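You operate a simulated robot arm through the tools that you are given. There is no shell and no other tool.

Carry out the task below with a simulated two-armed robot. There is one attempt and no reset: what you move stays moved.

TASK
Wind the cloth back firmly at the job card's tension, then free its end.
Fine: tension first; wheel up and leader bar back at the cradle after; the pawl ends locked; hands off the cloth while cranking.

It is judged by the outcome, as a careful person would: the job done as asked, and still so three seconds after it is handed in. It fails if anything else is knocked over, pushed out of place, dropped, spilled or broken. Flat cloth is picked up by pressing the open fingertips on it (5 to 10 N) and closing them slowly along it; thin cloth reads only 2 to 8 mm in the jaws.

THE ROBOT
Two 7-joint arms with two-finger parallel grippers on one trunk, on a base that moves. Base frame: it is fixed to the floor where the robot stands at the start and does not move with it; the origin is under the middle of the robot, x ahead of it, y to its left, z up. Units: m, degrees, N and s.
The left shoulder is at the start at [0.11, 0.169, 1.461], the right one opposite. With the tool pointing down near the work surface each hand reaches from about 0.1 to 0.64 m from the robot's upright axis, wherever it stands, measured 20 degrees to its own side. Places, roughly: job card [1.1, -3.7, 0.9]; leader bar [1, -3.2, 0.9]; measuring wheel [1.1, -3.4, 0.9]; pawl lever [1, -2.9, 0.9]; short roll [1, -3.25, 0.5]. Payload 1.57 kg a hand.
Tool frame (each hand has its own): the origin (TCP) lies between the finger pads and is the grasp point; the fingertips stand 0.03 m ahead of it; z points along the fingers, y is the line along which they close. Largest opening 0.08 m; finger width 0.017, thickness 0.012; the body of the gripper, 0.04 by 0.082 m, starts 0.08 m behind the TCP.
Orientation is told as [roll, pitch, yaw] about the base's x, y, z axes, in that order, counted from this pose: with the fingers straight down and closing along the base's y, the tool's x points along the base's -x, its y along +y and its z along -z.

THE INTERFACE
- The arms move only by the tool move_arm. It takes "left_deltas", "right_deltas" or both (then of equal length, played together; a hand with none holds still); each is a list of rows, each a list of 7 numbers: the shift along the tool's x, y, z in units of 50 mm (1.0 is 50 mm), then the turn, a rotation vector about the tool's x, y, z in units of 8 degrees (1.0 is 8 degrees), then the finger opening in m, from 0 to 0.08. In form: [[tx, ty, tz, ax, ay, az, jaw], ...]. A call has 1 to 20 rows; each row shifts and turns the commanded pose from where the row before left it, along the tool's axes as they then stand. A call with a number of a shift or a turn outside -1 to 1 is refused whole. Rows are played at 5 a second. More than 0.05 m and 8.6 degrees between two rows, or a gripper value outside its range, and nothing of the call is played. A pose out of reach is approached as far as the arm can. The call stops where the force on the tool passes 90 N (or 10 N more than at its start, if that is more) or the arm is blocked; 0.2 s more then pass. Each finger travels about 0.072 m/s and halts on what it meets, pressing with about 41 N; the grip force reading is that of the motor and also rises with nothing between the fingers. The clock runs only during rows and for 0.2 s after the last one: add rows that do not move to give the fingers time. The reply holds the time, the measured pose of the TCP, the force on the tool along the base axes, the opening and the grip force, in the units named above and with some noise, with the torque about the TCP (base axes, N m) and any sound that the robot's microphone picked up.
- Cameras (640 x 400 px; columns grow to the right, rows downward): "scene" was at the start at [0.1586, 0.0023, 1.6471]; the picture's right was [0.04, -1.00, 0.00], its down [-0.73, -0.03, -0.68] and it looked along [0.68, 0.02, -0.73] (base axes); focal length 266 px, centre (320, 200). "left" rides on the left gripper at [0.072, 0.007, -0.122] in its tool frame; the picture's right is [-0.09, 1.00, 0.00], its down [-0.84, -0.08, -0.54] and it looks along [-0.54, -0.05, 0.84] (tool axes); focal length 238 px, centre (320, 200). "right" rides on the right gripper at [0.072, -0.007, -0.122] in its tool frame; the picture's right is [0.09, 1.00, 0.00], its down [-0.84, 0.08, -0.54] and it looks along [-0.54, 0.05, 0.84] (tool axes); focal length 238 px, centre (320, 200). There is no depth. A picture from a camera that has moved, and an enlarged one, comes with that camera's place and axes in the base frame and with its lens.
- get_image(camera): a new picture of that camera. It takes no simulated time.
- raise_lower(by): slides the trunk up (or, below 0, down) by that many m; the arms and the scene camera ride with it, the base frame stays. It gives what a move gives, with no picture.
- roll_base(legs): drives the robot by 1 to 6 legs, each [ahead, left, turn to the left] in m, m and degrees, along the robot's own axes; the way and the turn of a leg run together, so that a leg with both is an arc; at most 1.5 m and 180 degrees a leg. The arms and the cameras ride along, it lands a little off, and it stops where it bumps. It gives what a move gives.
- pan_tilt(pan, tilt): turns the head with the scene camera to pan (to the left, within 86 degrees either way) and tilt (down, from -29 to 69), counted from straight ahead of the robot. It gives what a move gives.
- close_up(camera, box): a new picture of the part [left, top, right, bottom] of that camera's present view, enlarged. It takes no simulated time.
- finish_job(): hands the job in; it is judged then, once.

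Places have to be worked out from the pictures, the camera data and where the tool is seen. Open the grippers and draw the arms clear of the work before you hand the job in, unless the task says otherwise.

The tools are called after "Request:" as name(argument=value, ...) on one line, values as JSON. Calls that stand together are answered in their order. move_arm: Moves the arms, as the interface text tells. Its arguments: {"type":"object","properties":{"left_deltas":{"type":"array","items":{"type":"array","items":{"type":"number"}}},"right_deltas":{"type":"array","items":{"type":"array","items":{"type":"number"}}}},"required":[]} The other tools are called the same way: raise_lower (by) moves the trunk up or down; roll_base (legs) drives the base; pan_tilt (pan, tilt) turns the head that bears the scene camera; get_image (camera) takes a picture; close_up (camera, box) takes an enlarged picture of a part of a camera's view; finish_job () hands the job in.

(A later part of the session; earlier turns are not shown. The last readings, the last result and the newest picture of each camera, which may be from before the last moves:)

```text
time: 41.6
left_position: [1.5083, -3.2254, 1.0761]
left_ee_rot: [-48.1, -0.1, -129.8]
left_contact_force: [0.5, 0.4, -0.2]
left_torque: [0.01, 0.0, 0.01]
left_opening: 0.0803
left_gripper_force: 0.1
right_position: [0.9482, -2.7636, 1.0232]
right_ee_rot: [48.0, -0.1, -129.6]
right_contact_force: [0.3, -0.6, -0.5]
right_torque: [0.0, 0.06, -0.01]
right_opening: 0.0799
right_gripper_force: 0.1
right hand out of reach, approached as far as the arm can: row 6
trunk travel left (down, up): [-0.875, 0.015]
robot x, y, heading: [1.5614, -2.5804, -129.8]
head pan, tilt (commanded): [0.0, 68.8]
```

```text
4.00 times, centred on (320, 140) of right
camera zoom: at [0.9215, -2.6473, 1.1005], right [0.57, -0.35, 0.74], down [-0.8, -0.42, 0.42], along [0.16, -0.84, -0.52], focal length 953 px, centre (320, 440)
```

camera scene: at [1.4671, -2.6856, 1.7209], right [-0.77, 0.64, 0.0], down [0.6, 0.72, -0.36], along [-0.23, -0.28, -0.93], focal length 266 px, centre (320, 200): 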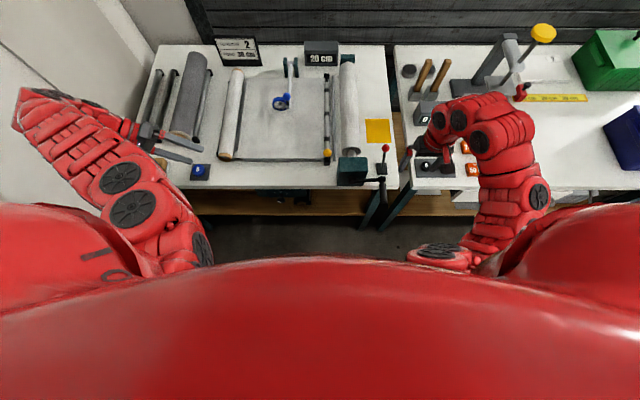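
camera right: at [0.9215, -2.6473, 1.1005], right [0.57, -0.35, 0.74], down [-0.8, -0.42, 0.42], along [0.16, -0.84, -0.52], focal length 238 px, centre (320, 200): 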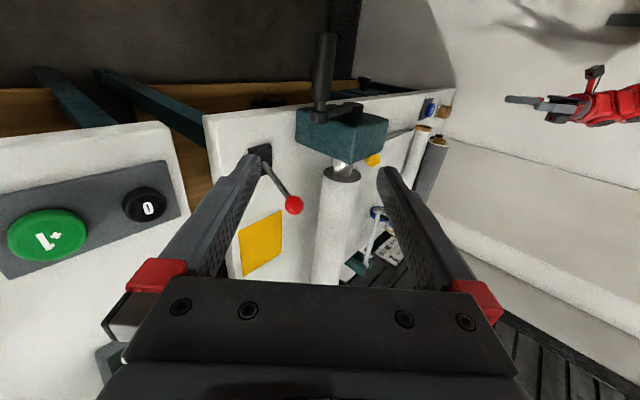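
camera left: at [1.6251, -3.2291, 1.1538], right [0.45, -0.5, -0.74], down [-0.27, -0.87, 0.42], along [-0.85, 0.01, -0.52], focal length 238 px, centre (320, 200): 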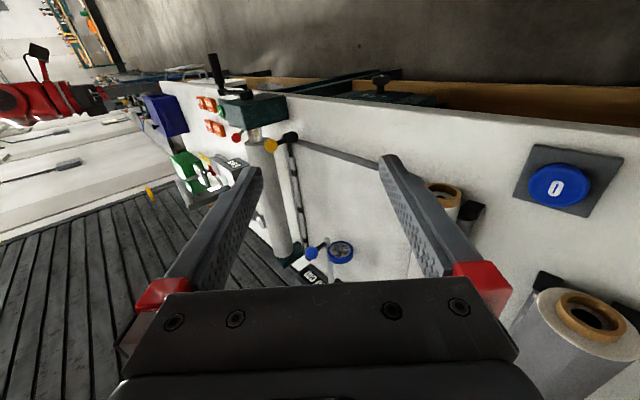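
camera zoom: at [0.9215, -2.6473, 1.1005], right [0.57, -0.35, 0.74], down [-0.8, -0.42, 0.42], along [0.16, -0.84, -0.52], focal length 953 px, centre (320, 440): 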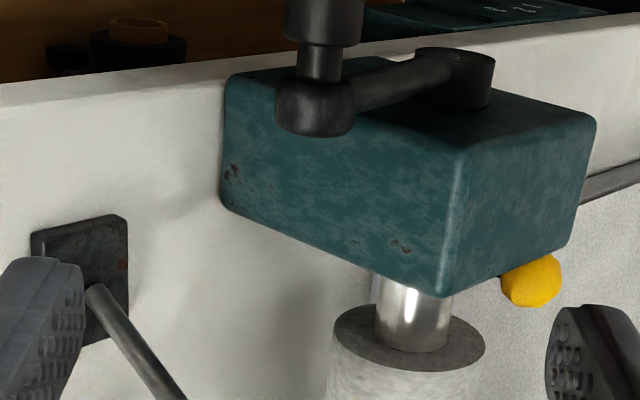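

The crank arm reaches right from the hub with its handle pointing toward me. I look closely at the white roll on the left to see how the cloth joins it.

Request:
close_up(camera="scene", box=[215, 130, 271, 165])

Request:
close_up(camera="scene", box=[215, 62, 271, 97])

Request:
close_up(camera="right", box=[360, 90, 460, 250])

```text
11.43 times, centred on (243, 148) of scene
camera zoom: at [1.4723, -2.6868, 1.7211], right [-0.77, 0.64, 0.0], down [0.6, 0.72, -0.36], along [-0.23, -0.28, -0.93], focal length 3044 px, centre (1200, 800)
```

zoom: 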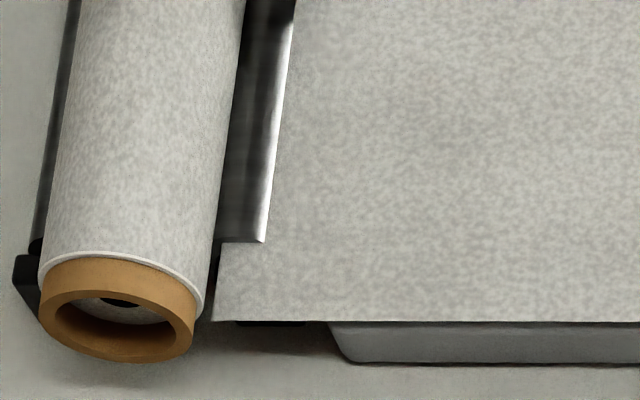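

```text
11.43 times, centred on (243, 80) of scene
camera zoom: at [1.4723, -2.6868, 1.7211], right [-0.77, 0.64, 0.0], down [0.6, 0.72, -0.36], along [-0.23, -0.28, -0.93], focal length 3044 px, centre (1200, 1577)
```

zoom: 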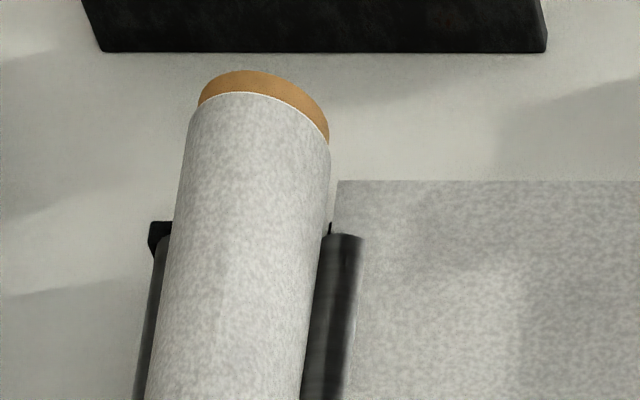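

```text
2.50 times, centred on (410, 170) of right
camera zoom: at [0.9215, -2.6473, 1.1005], right [0.57, -0.35, 0.74], down [-0.8, -0.42, 0.42], along [0.16, -0.84, -0.52], focal length 596 px, centre (95, 275)
```

zoom: 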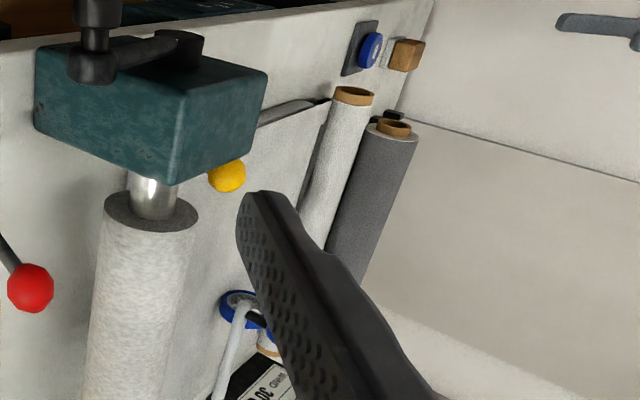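

The crank, drum and rolls are clear enough; the first thing needed in any case is the tension dial. I measure its knob from the left hand's camera and again from the scene camera.

Request:
close_up(camera="left", box=[340, 60, 420, 110])

Request:
close_up(camera="scene", box=[250, 180, 314, 220])

```text
8.00 times, centred on (380, 85) of left
camera zoom: at [1.6278, -3.2301, 1.153], right [0.45, -0.5, -0.74], down [-0.26, -0.87, 0.42], along [-0.85, 0.01, -0.52], focal length 1907 px, centre (-160, 1120)
```

zoom: 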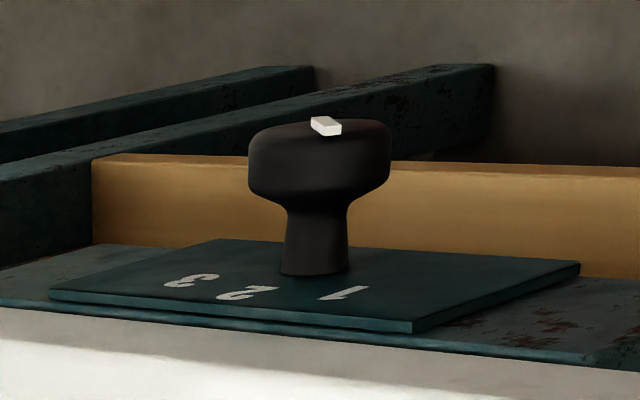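

```text
10.00 times, centred on (282, 200) of scene
camera zoom: at [1.4723, -2.6868, 1.7211], right [-0.77, 0.64, 0.0], down [0.6, 0.72, -0.36], along [-0.23, -0.28, -0.93], focal length 2663 px, centre (700, 200)
```

zoom: 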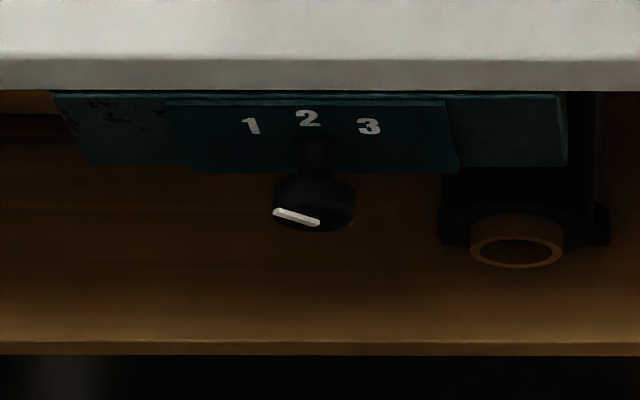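

Triangulating, the dial knob (about 36 mm disc) sits near (1.344, -3.080, 0.724), just in front of the table edge, pointer at 1. I bring the left hand to lean left 30° and come down its own axis to about 0.15 m short of the knob.

Request:
move_arm(left_deltas=[[0, 0, 0, -0.75, 0, 0, 0.08], [0, 0, 0, -0.75, 0, 0, 0.08], [0, 0, 0, -0.75, 0, 0, 0.08], [0.03, -0.04, 0.9, 0, 0, 0, 0.08], [0.03, -0.04, 0.9, 0, 0, 0, 0.08], [0.03, -0.04, 0.9, 0, 0, 0, 0.08], [0.03, -0.04, 0.9, 0, 0, 0, 0.08], [0.03, -0.04, 0.9, 0, 0, 0, 0.08], [0.02, -0.03, 0.7, 0, 0, 0, 0.08], [0, 0, 0, 0, 0, 0, 0.08]])

Request:
get_image(camera="left")

Request:
get_image(camera="scene")

```text
time: 43.8
left_position: [1.4048, -3.1323, 0.8568]
left_ee_rot: [-30.0, -0.1, -129.8]
left_contact_force: [-0.1, -1.2, -0.6]
left_torque: [0.01, -0.02, -0.01]
left_opening: 0.0801
left_gripper_force: 0.1
right_position: [0.9468, -2.7628, 1.0227]
right_ee_rot: [48.1, 0.0, -129.7]
right_contact_force: [-0.7, -0.6, -0.1]
right_torque: [0.0, -0.02, 0.03]
right_opening: 0.08
right_gripper_force: 0.0
trunk travel left (down, up): [-0.875, 0.015]
robot x, y, heading: [1.5554, -2.5838, -129.8]
head pan, tilt (commanded): [0.0, 68.8]
```

```text
taken
camera left: at [1.5028, -3.1189, 0.9586], right [0.6, -0.62, -0.5], down [-0.38, -0.77, 0.51], along [-0.7, -0.12, -0.7], focal length 238 px, centre (320, 200)
```

left: 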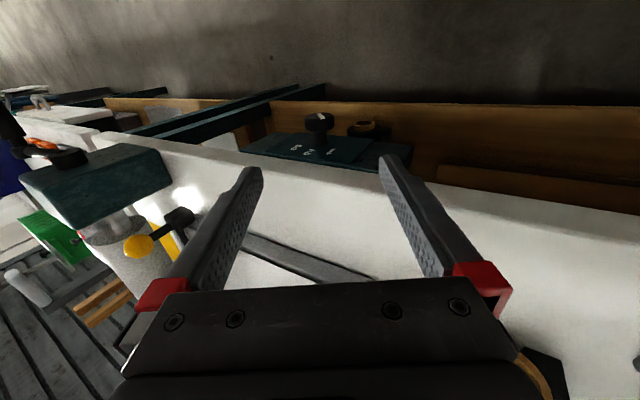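

```text
taken
camera scene: at [1.4707, -2.6873, 1.7211], right [-0.77, 0.64, 0.0], down [0.6, 0.72, -0.36], along [-0.23, -0.28, -0.93], focal length 266 px, centre (320, 200)
```

scene: 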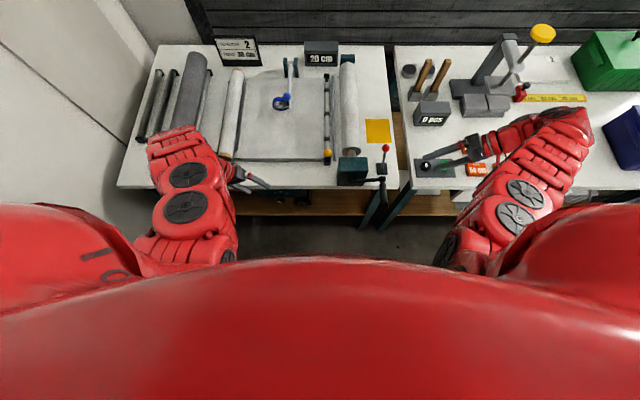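

The knob lines up with the fingers' axis in the left picture at about the expected spot (320,118). I enlarge to refine before the final approach.

Request:
close_up(camera="left", box=[280, 90, 360, 140])

Request:
close_up(camera="scene", box=[210, 150, 306, 210])

```text
8.00 times, centred on (320, 115) of left
camera zoom: at [1.5028, -3.1189, 0.9586], right [0.6, -0.62, -0.5], down [-0.38, -0.77, 0.51], along [-0.7, -0.12, -0.7], focal length 1907 px, centre (320, 880)
```

zoom: 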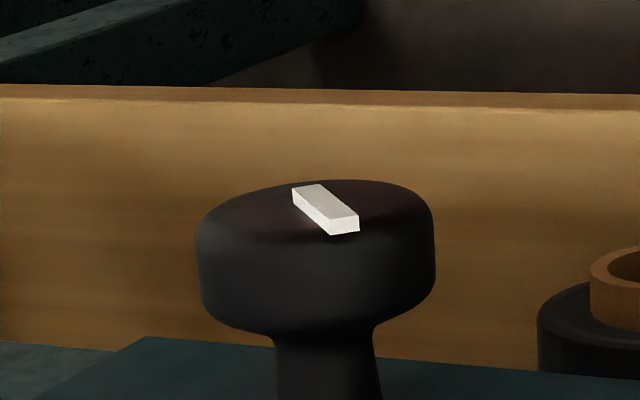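

```text
6.67 times, centred on (258, 180) of scene
camera zoom: at [1.4707, -2.6873, 1.7211], right [-0.77, 0.64, 0.0], down [0.6, 0.72, -0.36], along [-0.23, -0.28, -0.93], focal length 1776 px, centre (733, 333)
```

zoom: 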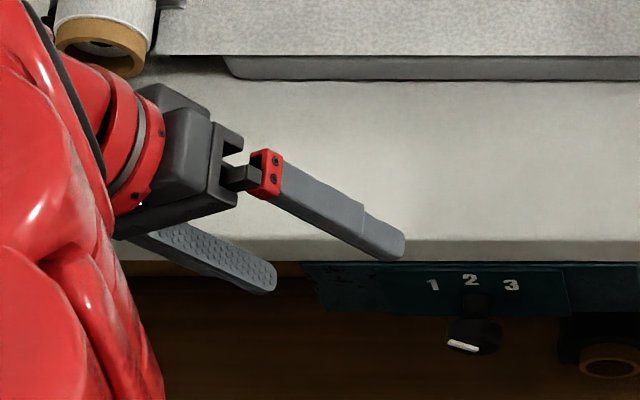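

Alignment is within a couple of millimetres, with 0.153 m left along the tool axis. I advance so the knob lies between the pads, still open.

Request:
move_arm(left_deltas=[[0, 0, 0.8, 0, 0, 0, 0.08], [0, 0, 0.8, 0, 0, 0, 0.08], [0, 0, 0.8, 0, 0, 0, 0.08], [0, 0, 0.6, 0, 0, 0, 0.08], [0, 0, 0, 0, 0, 0, 0.08]])

Request:
get_image(camera="left")

Request:
close_up(camera="scene", box=[220, 160, 316, 220])

```text
time: 45.0
left_position: [1.3598, -3.0671, 0.7621]
left_ee_rot: [-30.1, 0.0, -129.8]
left_contact_force: [-0.1, 0.0, -0.5]
left_torque: [0.02, 0.0, -0.02]
left_opening: 0.0801
left_gripper_force: 0.1
left hand out of reach, approached as far as the arm can: row 3, 4
right_position: [0.9468, -2.7634, 1.0232]
right_ee_rot: [48.1, -0.1, -129.8]
right_contact_force: [0.1, -0.1, 0.1]
right_torque: [0.03, 0.01, -0.02]
right_opening: 0.0801
right_gripper_force: 0.1
trunk travel left (down, up): [-0.875, 0.015]
robot x, y, heading: [1.5566, -2.5784, -129.8]
head pan, tilt (commanded): [0.0, 68.8]
```

```text
taken
camera left: at [1.4572, -3.0533, 0.8649], right [0.6, -0.62, -0.5], down [-0.38, -0.77, 0.51], along [-0.7, -0.12, -0.7], focal length 238 px, centre (320, 200)
```

left: 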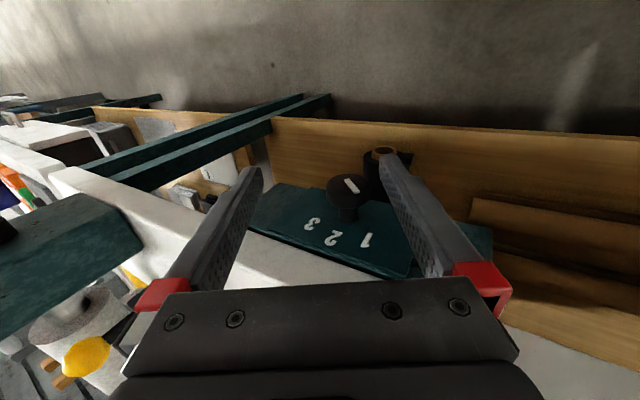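

```text
6.67 times, centred on (268, 190) of scene
camera zoom: at [1.4713, -2.6874, 1.7211], right [-0.77, 0.64, 0.0], down [0.6, 0.72, -0.36], along [-0.23, -0.28, -0.93], focal length 1776 px, centre (667, 267)
```

zoom: 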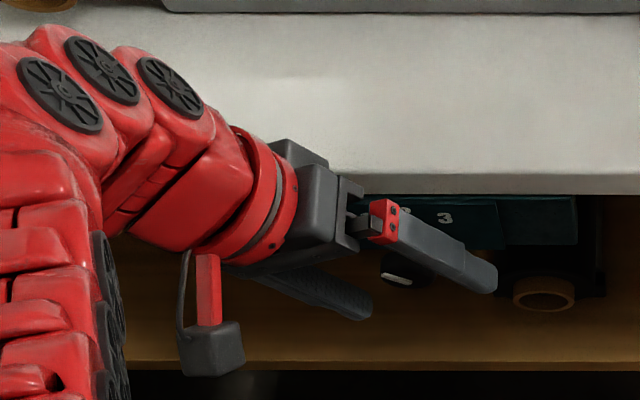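

The left arm ran out of reach (trunk is high), stopping about 4 cm short of the knob without contact. I back the left hand off and tuck the right hand away from the crank so I can lower the trunk.

Request:
move_arm(left_deltas=[[0.2, 0, -0.8, 0, 0, 0, 0.08], [0.2, 0, -0.8, 0, 0, 0, 0.08], [0.2, 0, -0.8, 0, 0, 0, 0.08], [0, 0, -0.8, 0, 0, 0, 0.08], [0, 0, 0, 0, 0, 0, 0.08], [0, 0, 0, 0, 0, 0, 0.08]], right_deltas=[[0.8, 0, 0, 1, 0, 0, 0.08], [0.8, 0, 0, 1, 0, 0, 0.08], [0.8, 0, 0, 1, 0, 0, 0.08], [0, -0.8, 0, 1, 0, 0, 0.08], [0, -0.8, 0, 1, 0, 0, 0.08], [0, -0.8, 0, 1, 0, 0, 0.08]])

Request:
get_image(camera="scene")

```text
time: 46.4
left_position: [1.4394, -3.0939, 0.9011]
left_ee_rot: [-30.1, 0.0, -129.8]
left_contact_force: [-0.3, -0.7, -0.3]
left_torque: [0.03, -0.01, -0.01]
left_opening: 0.0801
left_gripper_force: 0.1
right_position: [0.8985, -2.6022, 0.9637]
right_ee_rot: [-0.1, 0.1, -129.8]
right_contact_force: [0.3, 0.1, -0.2]
right_torque: [0.02, -0.02, 0.01]
right_opening: 0.0801
right_gripper_force: 0.0
right hand out of reach, approached as far as the arm can: row 3
trunk travel left (down, up): [-0.875, 0.015]
robot x, y, heading: [1.5582, -2.578, -129.8]
head pan, tilt (commanded): [0.0, 68.8]
```

```text
taken
camera scene: at [1.4705, -2.6892, 1.7208], right [-0.77, 0.64, 0.0], down [0.6, 0.72, -0.36], along [-0.23, -0.28, -0.93], focal length 266 px, centre (320, 200)
```

scene: 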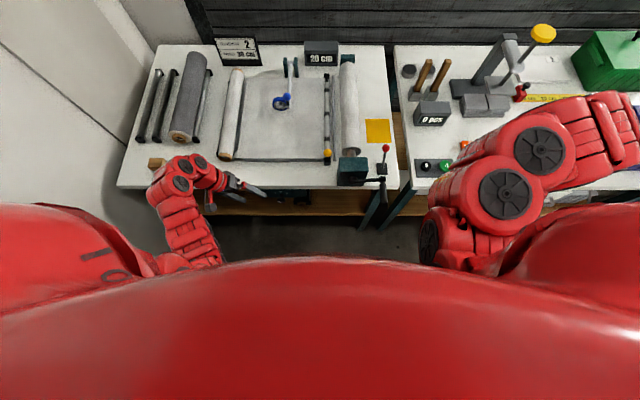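

Both hands are now in front of the bench edge and clear. I lower the trunk 0.12 m so the left arm can reach the knob.

Request:
raise_lower(by=-0.12)

Request:
get_image(camera="left")

```text
time: 47.9
left_position: [1.4411, -3.0929, 0.7826]
left_ee_rot: [-29.9, -0.1, -129.9]
left_contact_force: [-0.3, -0.4, -0.9]
left_torque: [-0.02, -0.03, -0.01]
left_opening: 0.0803
left_gripper_force: 0.1
right_position: [0.898, -2.6, 0.8444]
right_ee_rot: [0.1, 0.0, -129.9]
right_contact_force: [-0.4, 0.1, 0.0]
right_torque: [-0.03, 0.05, -0.01]
right_opening: 0.08
right_gripper_force: 0.1
trunk travel left (down, up): [-0.755, 0.135]
robot x, y, heading: [1.559, -2.5839, -129.9]
head pan, tilt (commanded): [0.0, 68.8]
```

```text
taken
camera left: at [1.538, -3.0791, 0.8848], right [0.6, -0.62, -0.5], down [-0.38, -0.77, 0.51], along [-0.7, -0.12, -0.7], focal length 238 px, centre (320, 200)
```

left: 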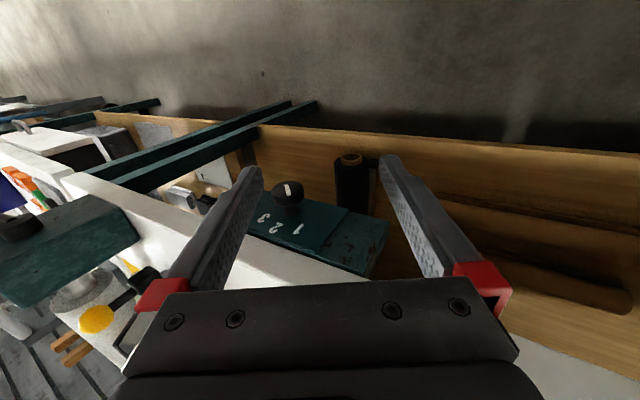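

The knob projects where triangulated. I align sideways and downward first while staying 5 cm in front of it, then I will push forward to straddle it.

Request:
move_arm(left_deltas=[[0, -0.283, 0.614, 0, 0, 0, 0.08], [0, -0.283, 0.614, 0, 0, 0, 0.08], [0, -0.283, 0.614, 0, 0, 0, 0.08], [0, 0, 0, 0, 0, 0, 0.08]])

Request:
get_image(camera="left")

Request:
close_up(camera="scene", box=[230, 160, 326, 240])

```text
time: 48.9
left_position: [1.3742, -3.0395, 0.7242]
left_ee_rot: [-30.0, -0.1, -129.8]
left_contact_force: [-0.4, -0.2, 0.1]
left_torque: [0.03, -0.01, 0.03]
left_opening: 0.08
left_gripper_force: 0.0
right_position: [0.8974, -2.6008, 0.8444]
right_ee_rot: [0.1, 0.0, -129.9]
right_contact_force: [-0.1, -0.6, -0.2]
right_torque: [0.03, -0.01, 0.01]
right_opening: 0.0799
right_gripper_force: 0.0
trunk travel left (down, up): [-0.755, 0.135]
robot x, y, heading: [1.5592, -2.5831, -129.9]
head pan, tilt (commanded): [0.0, 68.8]
```

```text
taken
camera left: at [1.4731, -3.027, 0.8262], right [0.6, -0.62, -0.5], down [-0.38, -0.77, 0.51], along [-0.7, -0.12, -0.7], focal length 238 px, centre (320, 200)
```

left: 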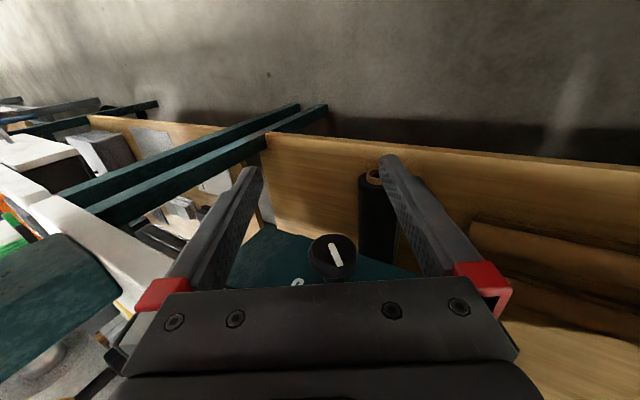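

```text
5.00 times, centred on (278, 200) of scene
camera zoom: at [1.4709, -2.6873, 1.6011], right [-0.77, 0.64, 0.0], down [0.6, 0.72, -0.36], along [-0.23, -0.28, -0.93], focal length 1332 px, centre (530, 200)
```

zoom: 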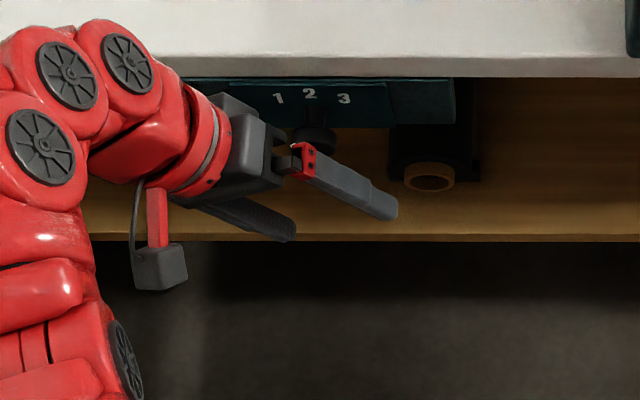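

The knob face shows at (332,257), close to where it should be for a straight push forward. I enlarge to trim the last millimetres.

Request:
close_up(camera="left", box=[280, 225, 376, 285])

```text
6.67 times, centred on (328, 255) of left
camera zoom: at [1.4731, -3.027, 0.8262], right [0.6, -0.62, -0.5], down [-0.38, -0.77, 0.51], along [-0.7, -0.12, -0.7], focal length 1589 px, centre (267, -167)
```

zoom: 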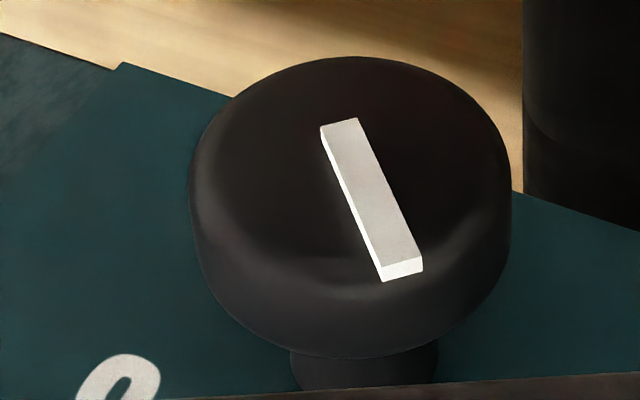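

The knob centre is about 57 mm ahead, 4 mm left and 3 mm deeper in the tool frame. I push forward in two steps to straddle the disc.

Request:
move_arm(left_deltas=[[-0.1, 0.09, 0.06, 0, 0, 0, 0.08], [-0.5, 0, 0, 0, 0, 0, 0.08], [-0.54, 0, 0, 0, 0, 0, 0.08], [0, 0, 0, 0, 0, 0, 0.08]])

Request:
get_image(camera="left")

```text
time: 50.0
left_position: [1.3529, -3.0717, 0.7167]
left_ee_rot: [-30.0, 1.2, -129.9]
left_contact_force: [24.7, 26.3, 14.7]
left_torque: [-3.08, 2.05, 1.74]
left_opening: 0.0801
left_gripper_force: 0.0
right_position: [0.9005, -2.5964, 0.847]
right_ee_rot: [0.1, -0.3, -129.6]
right_contact_force: [0.6, 0.3, 0.2]
right_torque: [-0.03, -0.04, -0.02]
right_opening: 0.0801
right_gripper_force: 0.2
trunk travel left (down, up): [-0.755, 0.135]
robot x, y, heading: [1.5647, -2.5802, -129.7]
head pan, tilt (commanded): [0.0, 68.8]
stopped in row 4 (left hand): the force on the tool passed its limit at 101 N (the readings are from after the stop); the commanded pose is now the measured one
```

```text
taken
camera left: at [1.449, -3.0616, 0.8206], right [0.61, -0.62, -0.5], down [-0.39, -0.78, 0.49], along [-0.69, -0.1, -0.71], focal length 238 px, centre (320, 200)
```

left: 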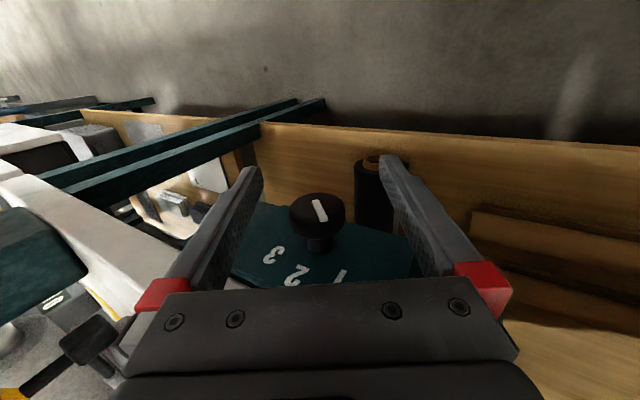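

The hand met something (likely its body against the table edge) about 2 cm short of the knob. I back off at once and look at what touched.

Request:
move_arm(left_deltas=[[0.4, 0, 0, 0, 0, 0, 0.08], [0.2, 0, 0, 0, 0, 0, 0.08], [0, 0, 0, 0, 0, 0, 0.08]])

Request:
close_up(camera="scene", box=[230, 160, 326, 240])

Request:
get_image(camera="scene")

```text
time: 50.8
left_position: [1.3666, -3.056, 0.7153]
left_ee_rot: [-30.0, 1.1, -129.9]
left_contact_force: [0.4, 0.0, 0.2]
left_torque: [-0.02, 0.0, 0.02]
left_opening: 0.0802
left_gripper_force: 0.0
right_position: [0.8993, -2.5999, 0.8434]
right_ee_rot: [0.2, 0.0, -129.7]
right_contact_force: [-1.0, 0.3, -0.3]
right_torque: [-0.01, -0.06, -0.02]
right_opening: 0.0802
right_gripper_force: 0.1
trunk travel left (down, up): [-0.755, 0.135]
robot x, y, heading: [1.563, -2.5799, -129.7]
head pan, tilt (commanded): [0.0, 68.8]
```

```text
5.00 times, centred on (278, 200) of scene
camera zoom: at [1.4713, -2.6872, 1.6009], right [-0.77, 0.64, 0.0], down [0.6, 0.72, -0.36], along [-0.23, -0.28, -0.93], focal length 1332 px, centre (530, 200)
```

zoom: 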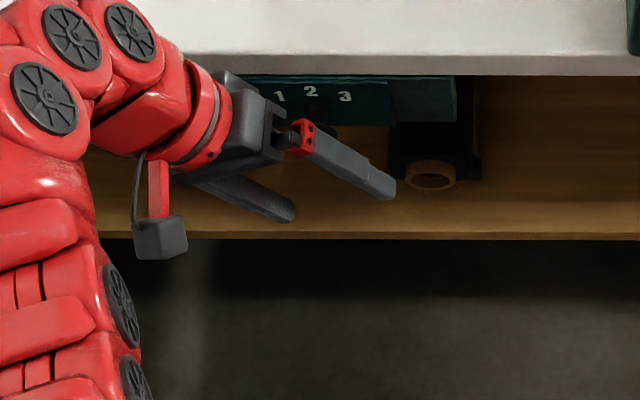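

```text
taken
camera scene: at [1.4713, -2.6872, 1.6009], right [-0.77, 0.64, 0.0], down [0.6, 0.72, -0.36], along [-0.23, -0.28, -0.93], focal length 266 px, centre (320, 200)
```

scene: 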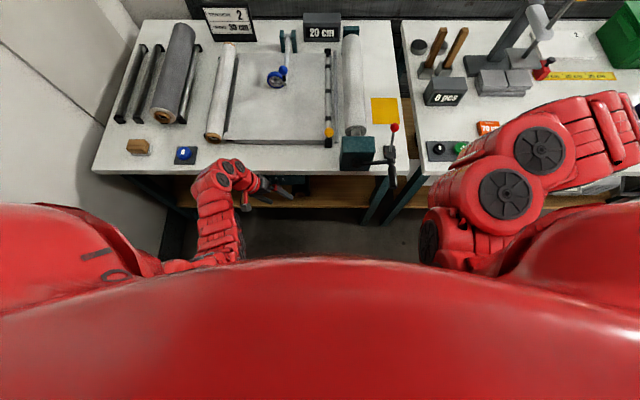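

Nothing on the bench moved. The wrist is too bulky to come straight down beside the table edge, so I back off 5 cm and pitch the hand forward 40° so the wrist stays on my side of the edge.

Request:
move_arm(left_deltas=[[0.9, 0, 0, 0, 0, 0, 0.08], [0, 0, 0, 0, -1, 0, 0.08], [0, 0, 0, 0, -1, 0, 0.08], [0, 0, 0, 0, -1, 0, 0.08], [0, 0, 0, 0, -1, 0, 0.08], [0, 0, 0, 0, -1, 0, 0.08], [0, 0, 0, 0, 0, 0, 0.08]])

Request:
get_image(camera="left")

```text
time: 52.4
left_position: [1.3965, -3.0197, 0.7161]
left_ee_rot: [-36.6, -32.9, -107.2]
left_contact_force: [-1.2, -0.6, -0.7]
left_torque: [-0.02, -0.02, -0.03]
left_opening: 0.0801
left_gripper_force: 0.1
right_position: [0.8991, -2.6001, 0.8444]
right_ee_rot: [0.1, 0.1, -129.7]
right_contact_force: [0.8, 0.0, -0.7]
right_torque: [0.0, -0.03, 0.0]
right_opening: 0.0798
right_gripper_force: 0.1
trunk travel left (down, up): [-0.755, 0.135]
robot x, y, heading: [1.5589, -2.5783, -129.8]
head pan, tilt (commanded): [0.0, 68.8]
```

```text
taken
camera left: at [1.5049, -2.9368, 0.756], right [0.64, -0.62, -0.45], down [0.12, -0.5, 0.86], along [-0.76, -0.61, -0.25], focal length 238 px, centre (320, 200)
```

left: 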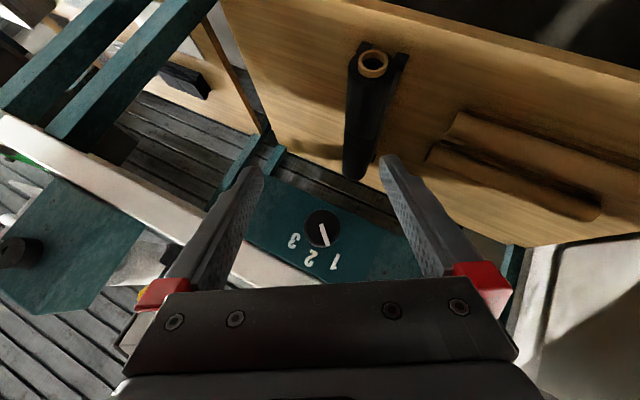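

The 40° pitch is reachable and gives a good view of the dial. I enlarge it to read the pointer and place the knob.

Request:
close_up(camera="left", box=[272, 195, 368, 275])

```text
5.00 times, centred on (320, 235) of left
camera zoom: at [1.5049, -2.9368, 0.756], right [0.64, -0.62, -0.45], down [0.12, -0.5, 0.86], along [-0.76, -0.61, -0.25], focal length 1192 px, centre (320, 25)
```

zoom: 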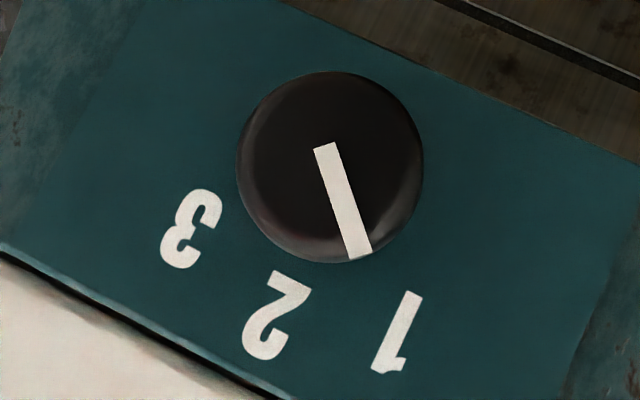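

Face-on, the pointer sits at 1 with the numbers about 45° apart; the knob centre is near (1.341, -3.085, 0.724). I move forward and down so the open fingers straddle it.

Request:
move_arm(left_deltas=[[-0.473, -0.03, 0.273, 0, 0, 0, 0.08], [-0.473, -0.03, 0.273, 0, 0, 0, 0.08], [-0.473, -0.03, 0.273, 0, 0, 0, 0.08], [0, 0, 0, 0, 0, 0, 0.08]])

Request:
get_image(camera="left")

```text
time: 53.4
left_position: [1.3475, -3.0839, 0.7298]
left_ee_rot: [-36.5, -32.7, -107.4]
left_contact_force: [0.1, -0.1, -0.8]
left_torque: [0.0, -0.02, 0.02]
left_opening: 0.08
left_gripper_force: 0.1
right_position: [0.8999, -2.5987, 0.8446]
right_ee_rot: [0.1, 0.0, -129.6]
right_contact_force: [1.6, -0.8, -0.3]
right_torque: [0.0, -0.02, 0.01]
right_opening: 0.0798
right_gripper_force: 0.0
trunk travel left (down, up): [-0.755, 0.135]
robot x, y, heading: [1.5608, -2.5813, -129.8]
head pan, tilt (commanded): [0.0, 68.8]
```

```text
taken
camera left: at [1.4553, -3.0005, 0.7696], right [0.64, -0.62, -0.45], down [0.12, -0.5, 0.86], along [-0.76, -0.6, -0.25], focal length 238 px, centre (320, 200)
```

left: 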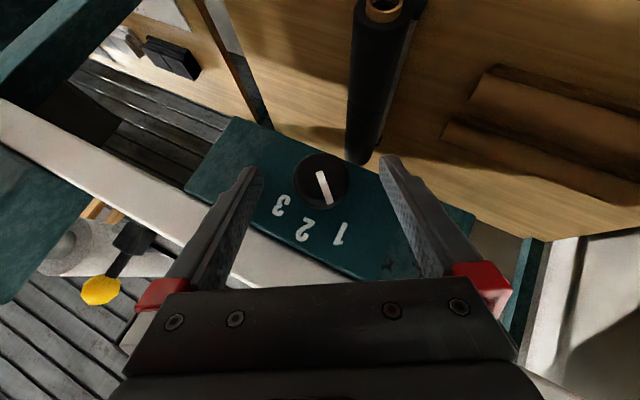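

The knob disc now lies between the pads (about 1 cm toward the tips from the TCP), with no contact force. I close the fingers on it.

Request:
move_arm(left_deltas=[[0, 0, 0.06, 0, 0, 0, 0.06], [0, 0, 0, 0, 0, 0, 0.045], [0, 0, 0, 0, 0, 0, 0.03], [0, 0, 0, 0, 0, 0, 0.02], [0, 0, 0, 0, 0, 0, 0.02]])

Request:
get_image(camera="left")

```text
time: 54.6
left_position: [1.3473, -3.0847, 0.7271]
left_ee_rot: [-36.5, -32.8, -107.4]
left_contact_force: [9.0, 1.1, 0.3]
left_torque: [0.0, 0.02, -0.03]
left_opening: 0.0334
left_gripper_force: 41.4
right_position: [0.9, -2.6001, 0.8442]
right_ee_rot: [0.1, -0.1, -129.7]
right_contact_force: [-0.7, 1.0, 0.3]
right_torque: [0.03, -0.02, 0.03]
right_opening: 0.0802
right_gripper_force: 0.1
trunk travel left (down, up): [-0.755, 0.135]
robot x, y, heading: [1.5601, -2.5816, -129.7]
head pan, tilt (commanded): [0.0, 68.8]
```

```text
taken
camera left: at [1.4545, -3.0009, 0.7673], right [0.64, -0.62, -0.45], down [0.12, -0.5, 0.86], along [-0.76, -0.6, -0.25], focal length 238 px, centre (320, 200)
```

left: 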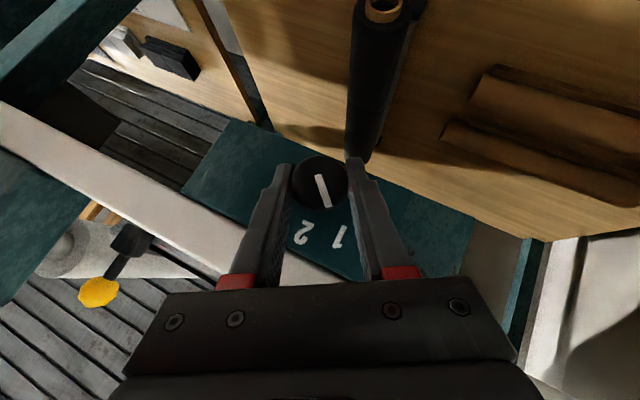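

Gripped at 33 mm. I turn clockwise about the knob's axis in small steps (half way first), with the small sideways compensation, and check.

Request:
move_arm(left_deltas=[[0, -0.018, 0, -0.528, 0, 0.459, 0.02], [0, -0.018, 0, -0.528, 0, 0.459, 0.02], [0, -0.018, 0, -0.528, 0, 0.459, 0.02], [0, -0.018, 0, -0.528, 0, 0.459, 0.02], [0, 0, 0, 0, 0, 0, 0.02]])

Request:
get_image(camera="left")

```text
time: 55.8
left_position: [1.3453, -3.0837, 0.7284]
left_ee_rot: [-9.8, -38.6, -124.0]
left_contact_force: [19.9, -3.9, -10.7]
left_torque: [-0.13, -0.04, 0.08]
left_opening: 0.0334
left_gripper_force: 41.7
right_position: [0.9, -2.6005, 0.8445]
right_ee_rot: [0.0, 0.0, -129.7]
right_contact_force: [-0.4, -0.4, -0.6]
right_torque: [0.01, 0.02, -0.01]
right_opening: 0.0799
right_gripper_force: 0.1
trunk travel left (down, up): [-0.755, 0.135]
robot x, y, heading: [1.5597, -2.5812, -129.9]
head pan, tilt (commanded): [0.0, 68.8]
```

```text
taken
camera left: at [1.4411, -2.9901, 0.7763], right [0.71, -0.7, -0.07], down [-0.16, -0.27, 0.95], along [-0.68, -0.67, -0.31], focal length 238 px, centre (320, 200)
```

left: 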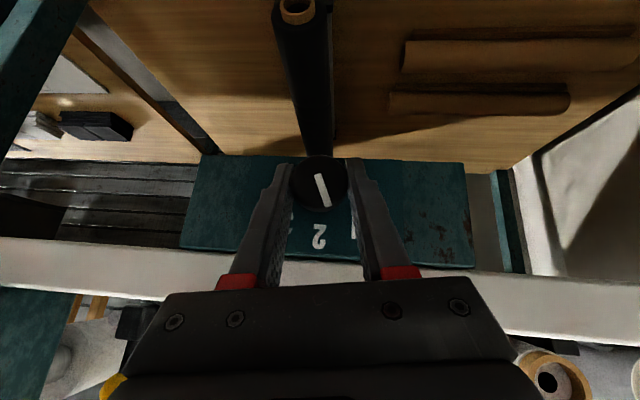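

The knob turns with the fingers and is now half way to 2. I continue the second half with less sideways shift, since the side force rose to about 20 N.

Request:
move_arm(left_deltas=[[0, 0.01, 0, -0.528, 0, 0.459, 0.02], [0, 0, 0, -0.528, 0, 0.459, 0.02], [0, 0, 0, -0.528, 0, 0.459, 0.02], [0, 0, 0, -0.4, 0, 0.347, 0.02], [0, 0, 0, 0, 0, 0, 0.02]])

Request:
close_up(camera="left", box=[240, 140, 400, 260])

```text
time: 57.0
left_position: [1.3433, -3.0826, 0.7278]
left_ee_rot: [16.9, -37.7, -141.4]
left_contact_force: [17.9, 2.2, -11.1]
left_torque: [-0.01, -0.16, 0.35]
left_opening: 0.0334
left_gripper_force: 41.8
right_position: [0.8999, -2.5995, 0.844]
right_ee_rot: [-0.1, 0.1, -129.8]
right_contact_force: [0.5, 0.7, -0.1]
right_torque: [0.02, 0.02, -0.01]
right_opening: 0.0801
right_gripper_force: 0.0
trunk travel left (down, up): [-0.755, 0.135]
robot x, y, heading: [1.5596, -2.5781, -129.7]
head pan, tilt (commanded): [0.0, 68.8]
```

```text
3.33 times, centred on (320, 200) of left
camera zoom: at [1.4275, -2.9783, 0.7781], right [0.67, -0.68, 0.29], down [-0.43, -0.04, 0.9], along [-0.6, -0.73, -0.32], focal length 794 px, centre (320, 200)
```

zoom: 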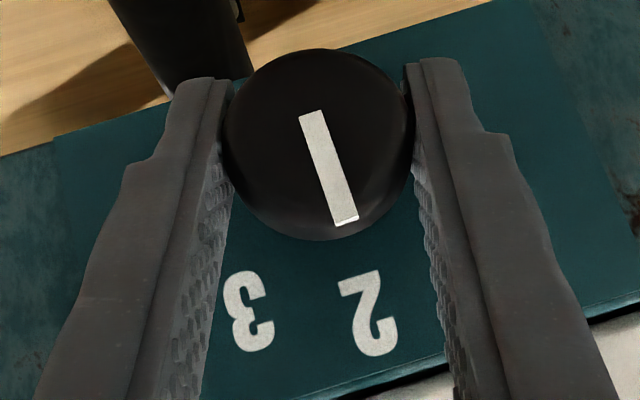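

The pointer now aims straight at 2. I open the fingers and check that it stays there.

Request:
move_arm(left_deltas=[[0, 0, 0, 0, 0, 0, 0.05], [0, 0, 0, 0, 0, 0, 0.08], [0, 0, 0, 0, 0, 0, 0.08], [0, 0, 0, 0, 0, 0, 0.08]])

Request:
close_up(camera="left", box=[240, 140, 400, 260])

```text
time: 58.0
left_position: [1.3428, -3.0809, 0.7313]
left_ee_rot: [17.2, -37.8, -141.6]
left_contact_force: [-0.3, 30.0, 7.1]
left_torque: [-0.01, -0.08, 0.37]
left_opening: 0.063
left_gripper_force: 0.1
right_position: [0.8992, -2.5959, 0.8442]
right_ee_rot: [0.2, -0.3, -129.6]
right_contact_force: [0.8, -0.2, 0.1]
right_torque: [-0.01, 0.0, 0.01]
right_opening: 0.0799
right_gripper_force: 0.0
trunk travel left (down, up): [-0.755, 0.135]
robot x, y, heading: [1.5605, -2.5756, -129.6]
head pan, tilt (commanded): [0.0, 68.8]
```

```text
3.33 times, centred on (320, 200) of left
camera zoom: at [1.4256, -2.976, 0.7803], right [0.68, -0.68, 0.29], down [-0.42, -0.04, 0.91], along [-0.6, -0.73, -0.31], focal length 794 px, centre (320, 200)
```

zoom: 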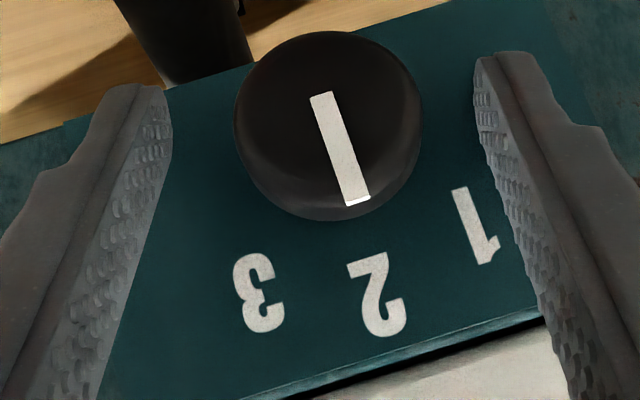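

The pointer holds at 2; one finger tip seems to rub the panel (30 N, opening 63 mm). I withdraw straight back toward me.

Request:
move_arm(left_deltas=[[0.3, 0, -0.26, 0, 0, 0, 0.063], [0.6, 0, -0.52, 0, 0, 0, 0.07], [0.6, 0, -0.52, 0, 0, 0, 0.08], [0, 0, 0, 0, 0, 0, 0.08]])

Request:
get_image(camera="left")

Request:
close_up(camera="left", box=[260, 160, 400, 280])

```text
time: 59.0
left_position: [1.4084, -3.0057, 0.7322]
left_ee_rot: [17.0, -37.7, -141.5]
left_contact_force: [-0.3, 0.0, -0.4]
left_torque: [0.03, 0.0, 0.01]
left_opening: 0.0801
left_gripper_force: 0.0
right_position: [0.8982, -2.5994, 0.8447]
right_ee_rot: [0.1, 0.1, -129.8]
right_contact_force: [-0.3, 0.1, -0.1]
right_torque: [-0.02, -0.01, 0.01]
right_opening: 0.0802
right_gripper_force: 0.1
trunk travel left (down, up): [-0.755, 0.135]
robot x, y, heading: [1.5637, -2.581, -129.5]
head pan, tilt (commanded): [0.0, 68.8]
```

```text
taken
camera left: at [1.4926, -2.9024, 0.7813], right [0.68, -0.68, 0.29], down [-0.43, -0.04, 0.9], along [-0.6, -0.73, -0.32], focal length 238 px, centre (320, 200)
```

left: 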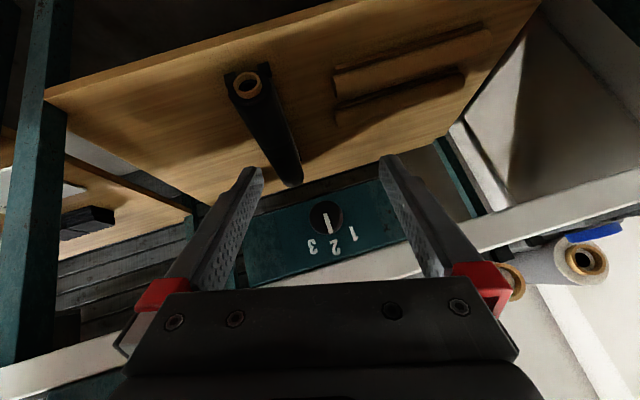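

```text
3.33 times, centred on (330, 220) of left
camera zoom: at [1.4926, -2.9024, 0.7813], right [0.68, -0.68, 0.29], down [-0.43, -0.04, 0.9], along [-0.6, -0.73, -0.32], focal length 794 px, centre (287, 133)
```

zoom: 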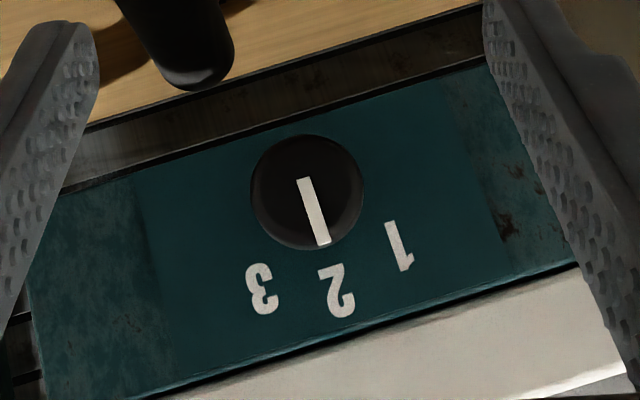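

The dial now points exactly at 2. Next I look at the crank with the right hand's camera and the scene camera to place its handle.

Request:
get_image(camera="right")

Request:
close_up(camera="scene", box=[310, 100, 438, 220])

```text
taken
camera right: at [0.9409, -2.5395, 0.967], right [0.82, -0.57, 0.0], down [-0.48, -0.69, 0.54], along [-0.31, -0.45, -0.84], focal length 238 px, centre (320, 200)
```

right: 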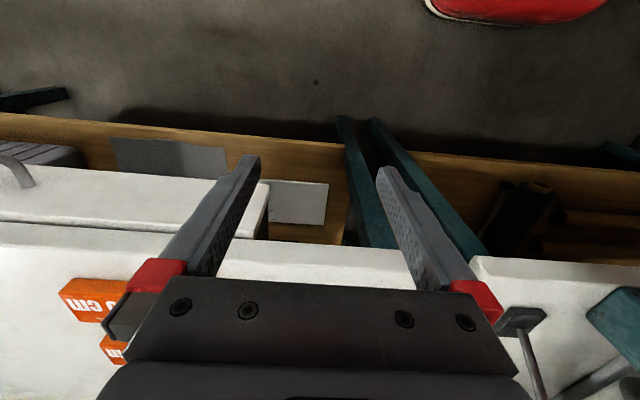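

```text
3.33 times, centred on (374, 160) of scene
camera zoom: at [1.4716, -2.6859, 1.601], right [-0.77, 0.64, 0.0], down [0.6, 0.72, -0.36], along [-0.23, -0.28, -0.93], focal length 888 px, centre (140, 333)
```

zoom: 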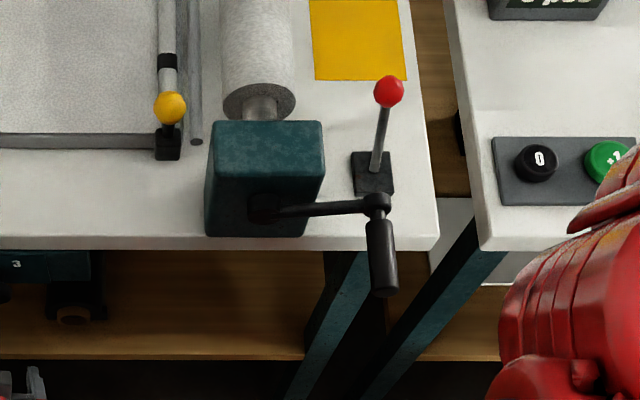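

Triangulating, the crank hub is near (1.130,-2.919,0.885) and its handle runs toward me at about (1.090,-2.814,0.895), crank radius about 0.098 m. I raise the trunk 8 cm so the right arm can follow the whole circle.

Request:
raise_lower(by=0.08)

Request:
move_arm(left_deltas=[[0.6, 0.4, -0.4, 0, 0, 0, 0.08], [0.3, 0.6, -0.4, 0.5, 0, -0.4, 0.08], [0, 0.6, -0.4, 0.5, 0.5, -0.4, 0.08], [0, 0.6, -0.4, 0.5, 1, 0, 0.08], [0, 0.4, 0, 0, 1, 0, 0.08], [0, 0, 0, 0, 1, 0, 0.08]])

```text
time: 60.2
left_position: [1.4089, -3.0062, 0.8109]
left_ee_rot: [16.9, -37.7, -141.5]
left_contact_force: [-0.2, 0.4, -0.1]
left_torque: [0.0, 0.03, -0.01]
left_opening: 0.0799
left_gripper_force: 0.0
right_position: [0.8993, -2.5979, 0.9249]
right_ee_rot: [0.1, -0.1, -129.8]
right_contact_force: [0.2, -0.2, -0.1]
right_torque: [-0.01, 0.0, -0.02]
right_opening: 0.0801
right_gripper_force: 0.0
trunk travel left (down, up): [-0.835, 0.055]
robot x, y, heading: [1.5593, -2.5781, -129.6]
head pan, tilt (commanded): [0.0, 68.8]
```

```text
refused: row 4 steps farther than a row can; nothing moved
```

The left-hand move was refused for too large a combined turn; I just shift the left hand back and left with plain steps, and bring the right hand in front of the crank handle.

Request:
move_arm(left_deltas=[[0.6, 0.5, -0.4, 0, 0, 0, 0.08], [0.2, 0.8, -0.4, 0, 0, 0, 0.08], [0, 0.8, -0.4, 0, 0, 0, 0.08], [0, 0.6, 0, 0, 0.8, 0, 0.08], [0, 0.4, 0, 0, 0.8, 0, 0.08]], right_deltas=[[0.6, 0.6, 0, 0, 0, 0, 0.08], [0.6, 0.7, 0, 0, 0, 0, 0.08], [0, 0.9, 0, 0, 0, 0, 0.08], [0, 0.9, 0, 0, 0, 0, 0.08], [0, 0.9, 0, 0, 0, 0, 0.08]])

Request:
get_image(camera="scene")

Request:
get_image(camera="right")

```text
time: 61.4
left_position: [1.5634, -3.0498, 0.8667]
left_ee_rot: [14.8, -25.2, -137.4]
left_contact_force: [-0.2, -0.8, 0.4]
left_torque: [0.02, 0.0, 0.05]
left_opening: 0.0799
left_gripper_force: 0.1
right_position: [0.9245, -2.704, 0.9391]
right_ee_rot: [0.0, 0.0, -129.8]
right_contact_force: [0.5, 0.2, 1.4]
right_torque: [0.04, -0.02, 0.0]
right_opening: 0.0801
right_gripper_force: 0.0
right hand out of reach, approached as far as the arm can: row 1, 2, 3, 4, 5
trunk travel left (down, up): [-0.835, 0.055]
robot x, y, heading: [1.5586, -2.5837, -129.7]
head pan, tilt (commanded): [0.0, 68.8]
```

```text
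taken
camera scene: at [1.472, -2.6872, 1.6809], right [-0.77, 0.64, 0.0], down [0.6, 0.72, -0.36], along [-0.23, -0.28, -0.93], focal length 266 px, centre (320, 200)
```

scene: 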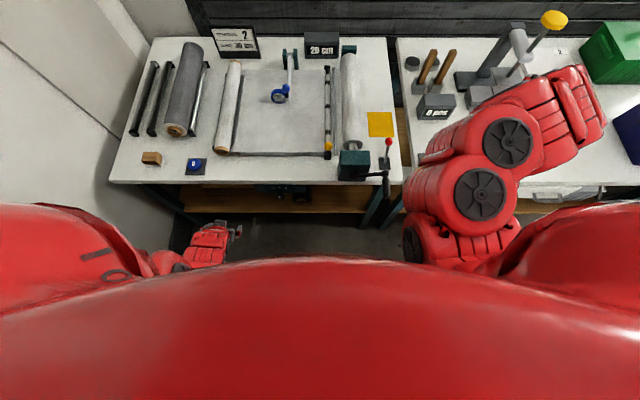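

```text
taken
camera right: at [0.966, -2.6449, 1.0619], right [0.82, -0.57, 0.0], down [-0.48, -0.69, 0.54], along [-0.31, -0.45, -0.84], focal length 238 px, centre (320, 200)
```

right: 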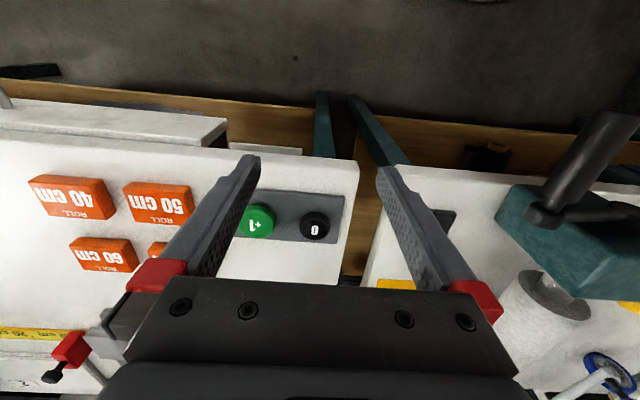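

The right arm stopped short with its elbow far out to the right. I try smaller steps, moving left, slightly back and down.

Request:
move_arm(right_deltas=[[0, 0.7, 0.3, 0, 0, 0, 0.08], [0, 0.7, 0.3, 0, 0, 0, 0.08], [0.2, 0.7, 0, 0, 0, 0, 0.08], [0.4, 0.6, 0, 0, 0, 0, 0.08]])

Request:
get_image(camera="scene")

```text
time: 62.4
left_position: [1.5633, -3.0494, 0.8653]
left_ee_rot: [14.7, -25.4, -137.4]
left_contact_force: [0.0, 0.2, 0.7]
left_torque: [0.01, 0.03, -0.02]
left_opening: 0.0803
left_gripper_force: 0.1
right_position: [0.9796, -2.8112, 0.9379]
right_ee_rot: [0.2, 0.3, -129.8]
right_contact_force: [0.8, -0.5, -0.1]
right_torque: [0.03, 0.01, 0.0]
right_opening: 0.0801
right_gripper_force: 0.1
right hand out of reach, approached as far as the arm can: row 1, 2, 3, 4
trunk travel left (down, up): [-0.835, 0.055]
robot x, y, heading: [1.5607, -2.5808, -129.7]
head pan, tilt (commanded): [0.0, 68.8]
```

```text
taken
camera scene: at [1.4729, -2.6871, 1.681], right [-0.77, 0.64, 0.0], down [0.6, 0.72, -0.36], along [-0.23, -0.28, -0.93], focal length 266 px, centre (320, 200)
```

scene: 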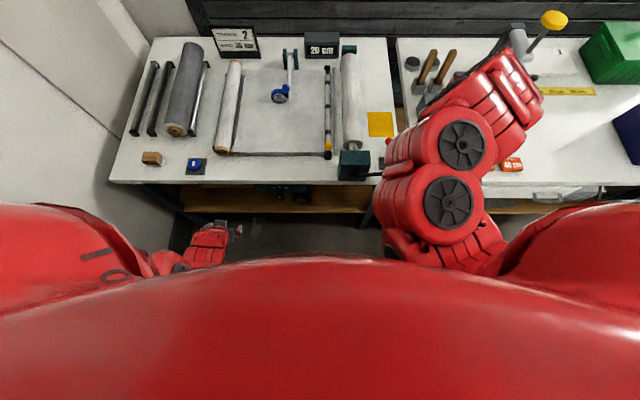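

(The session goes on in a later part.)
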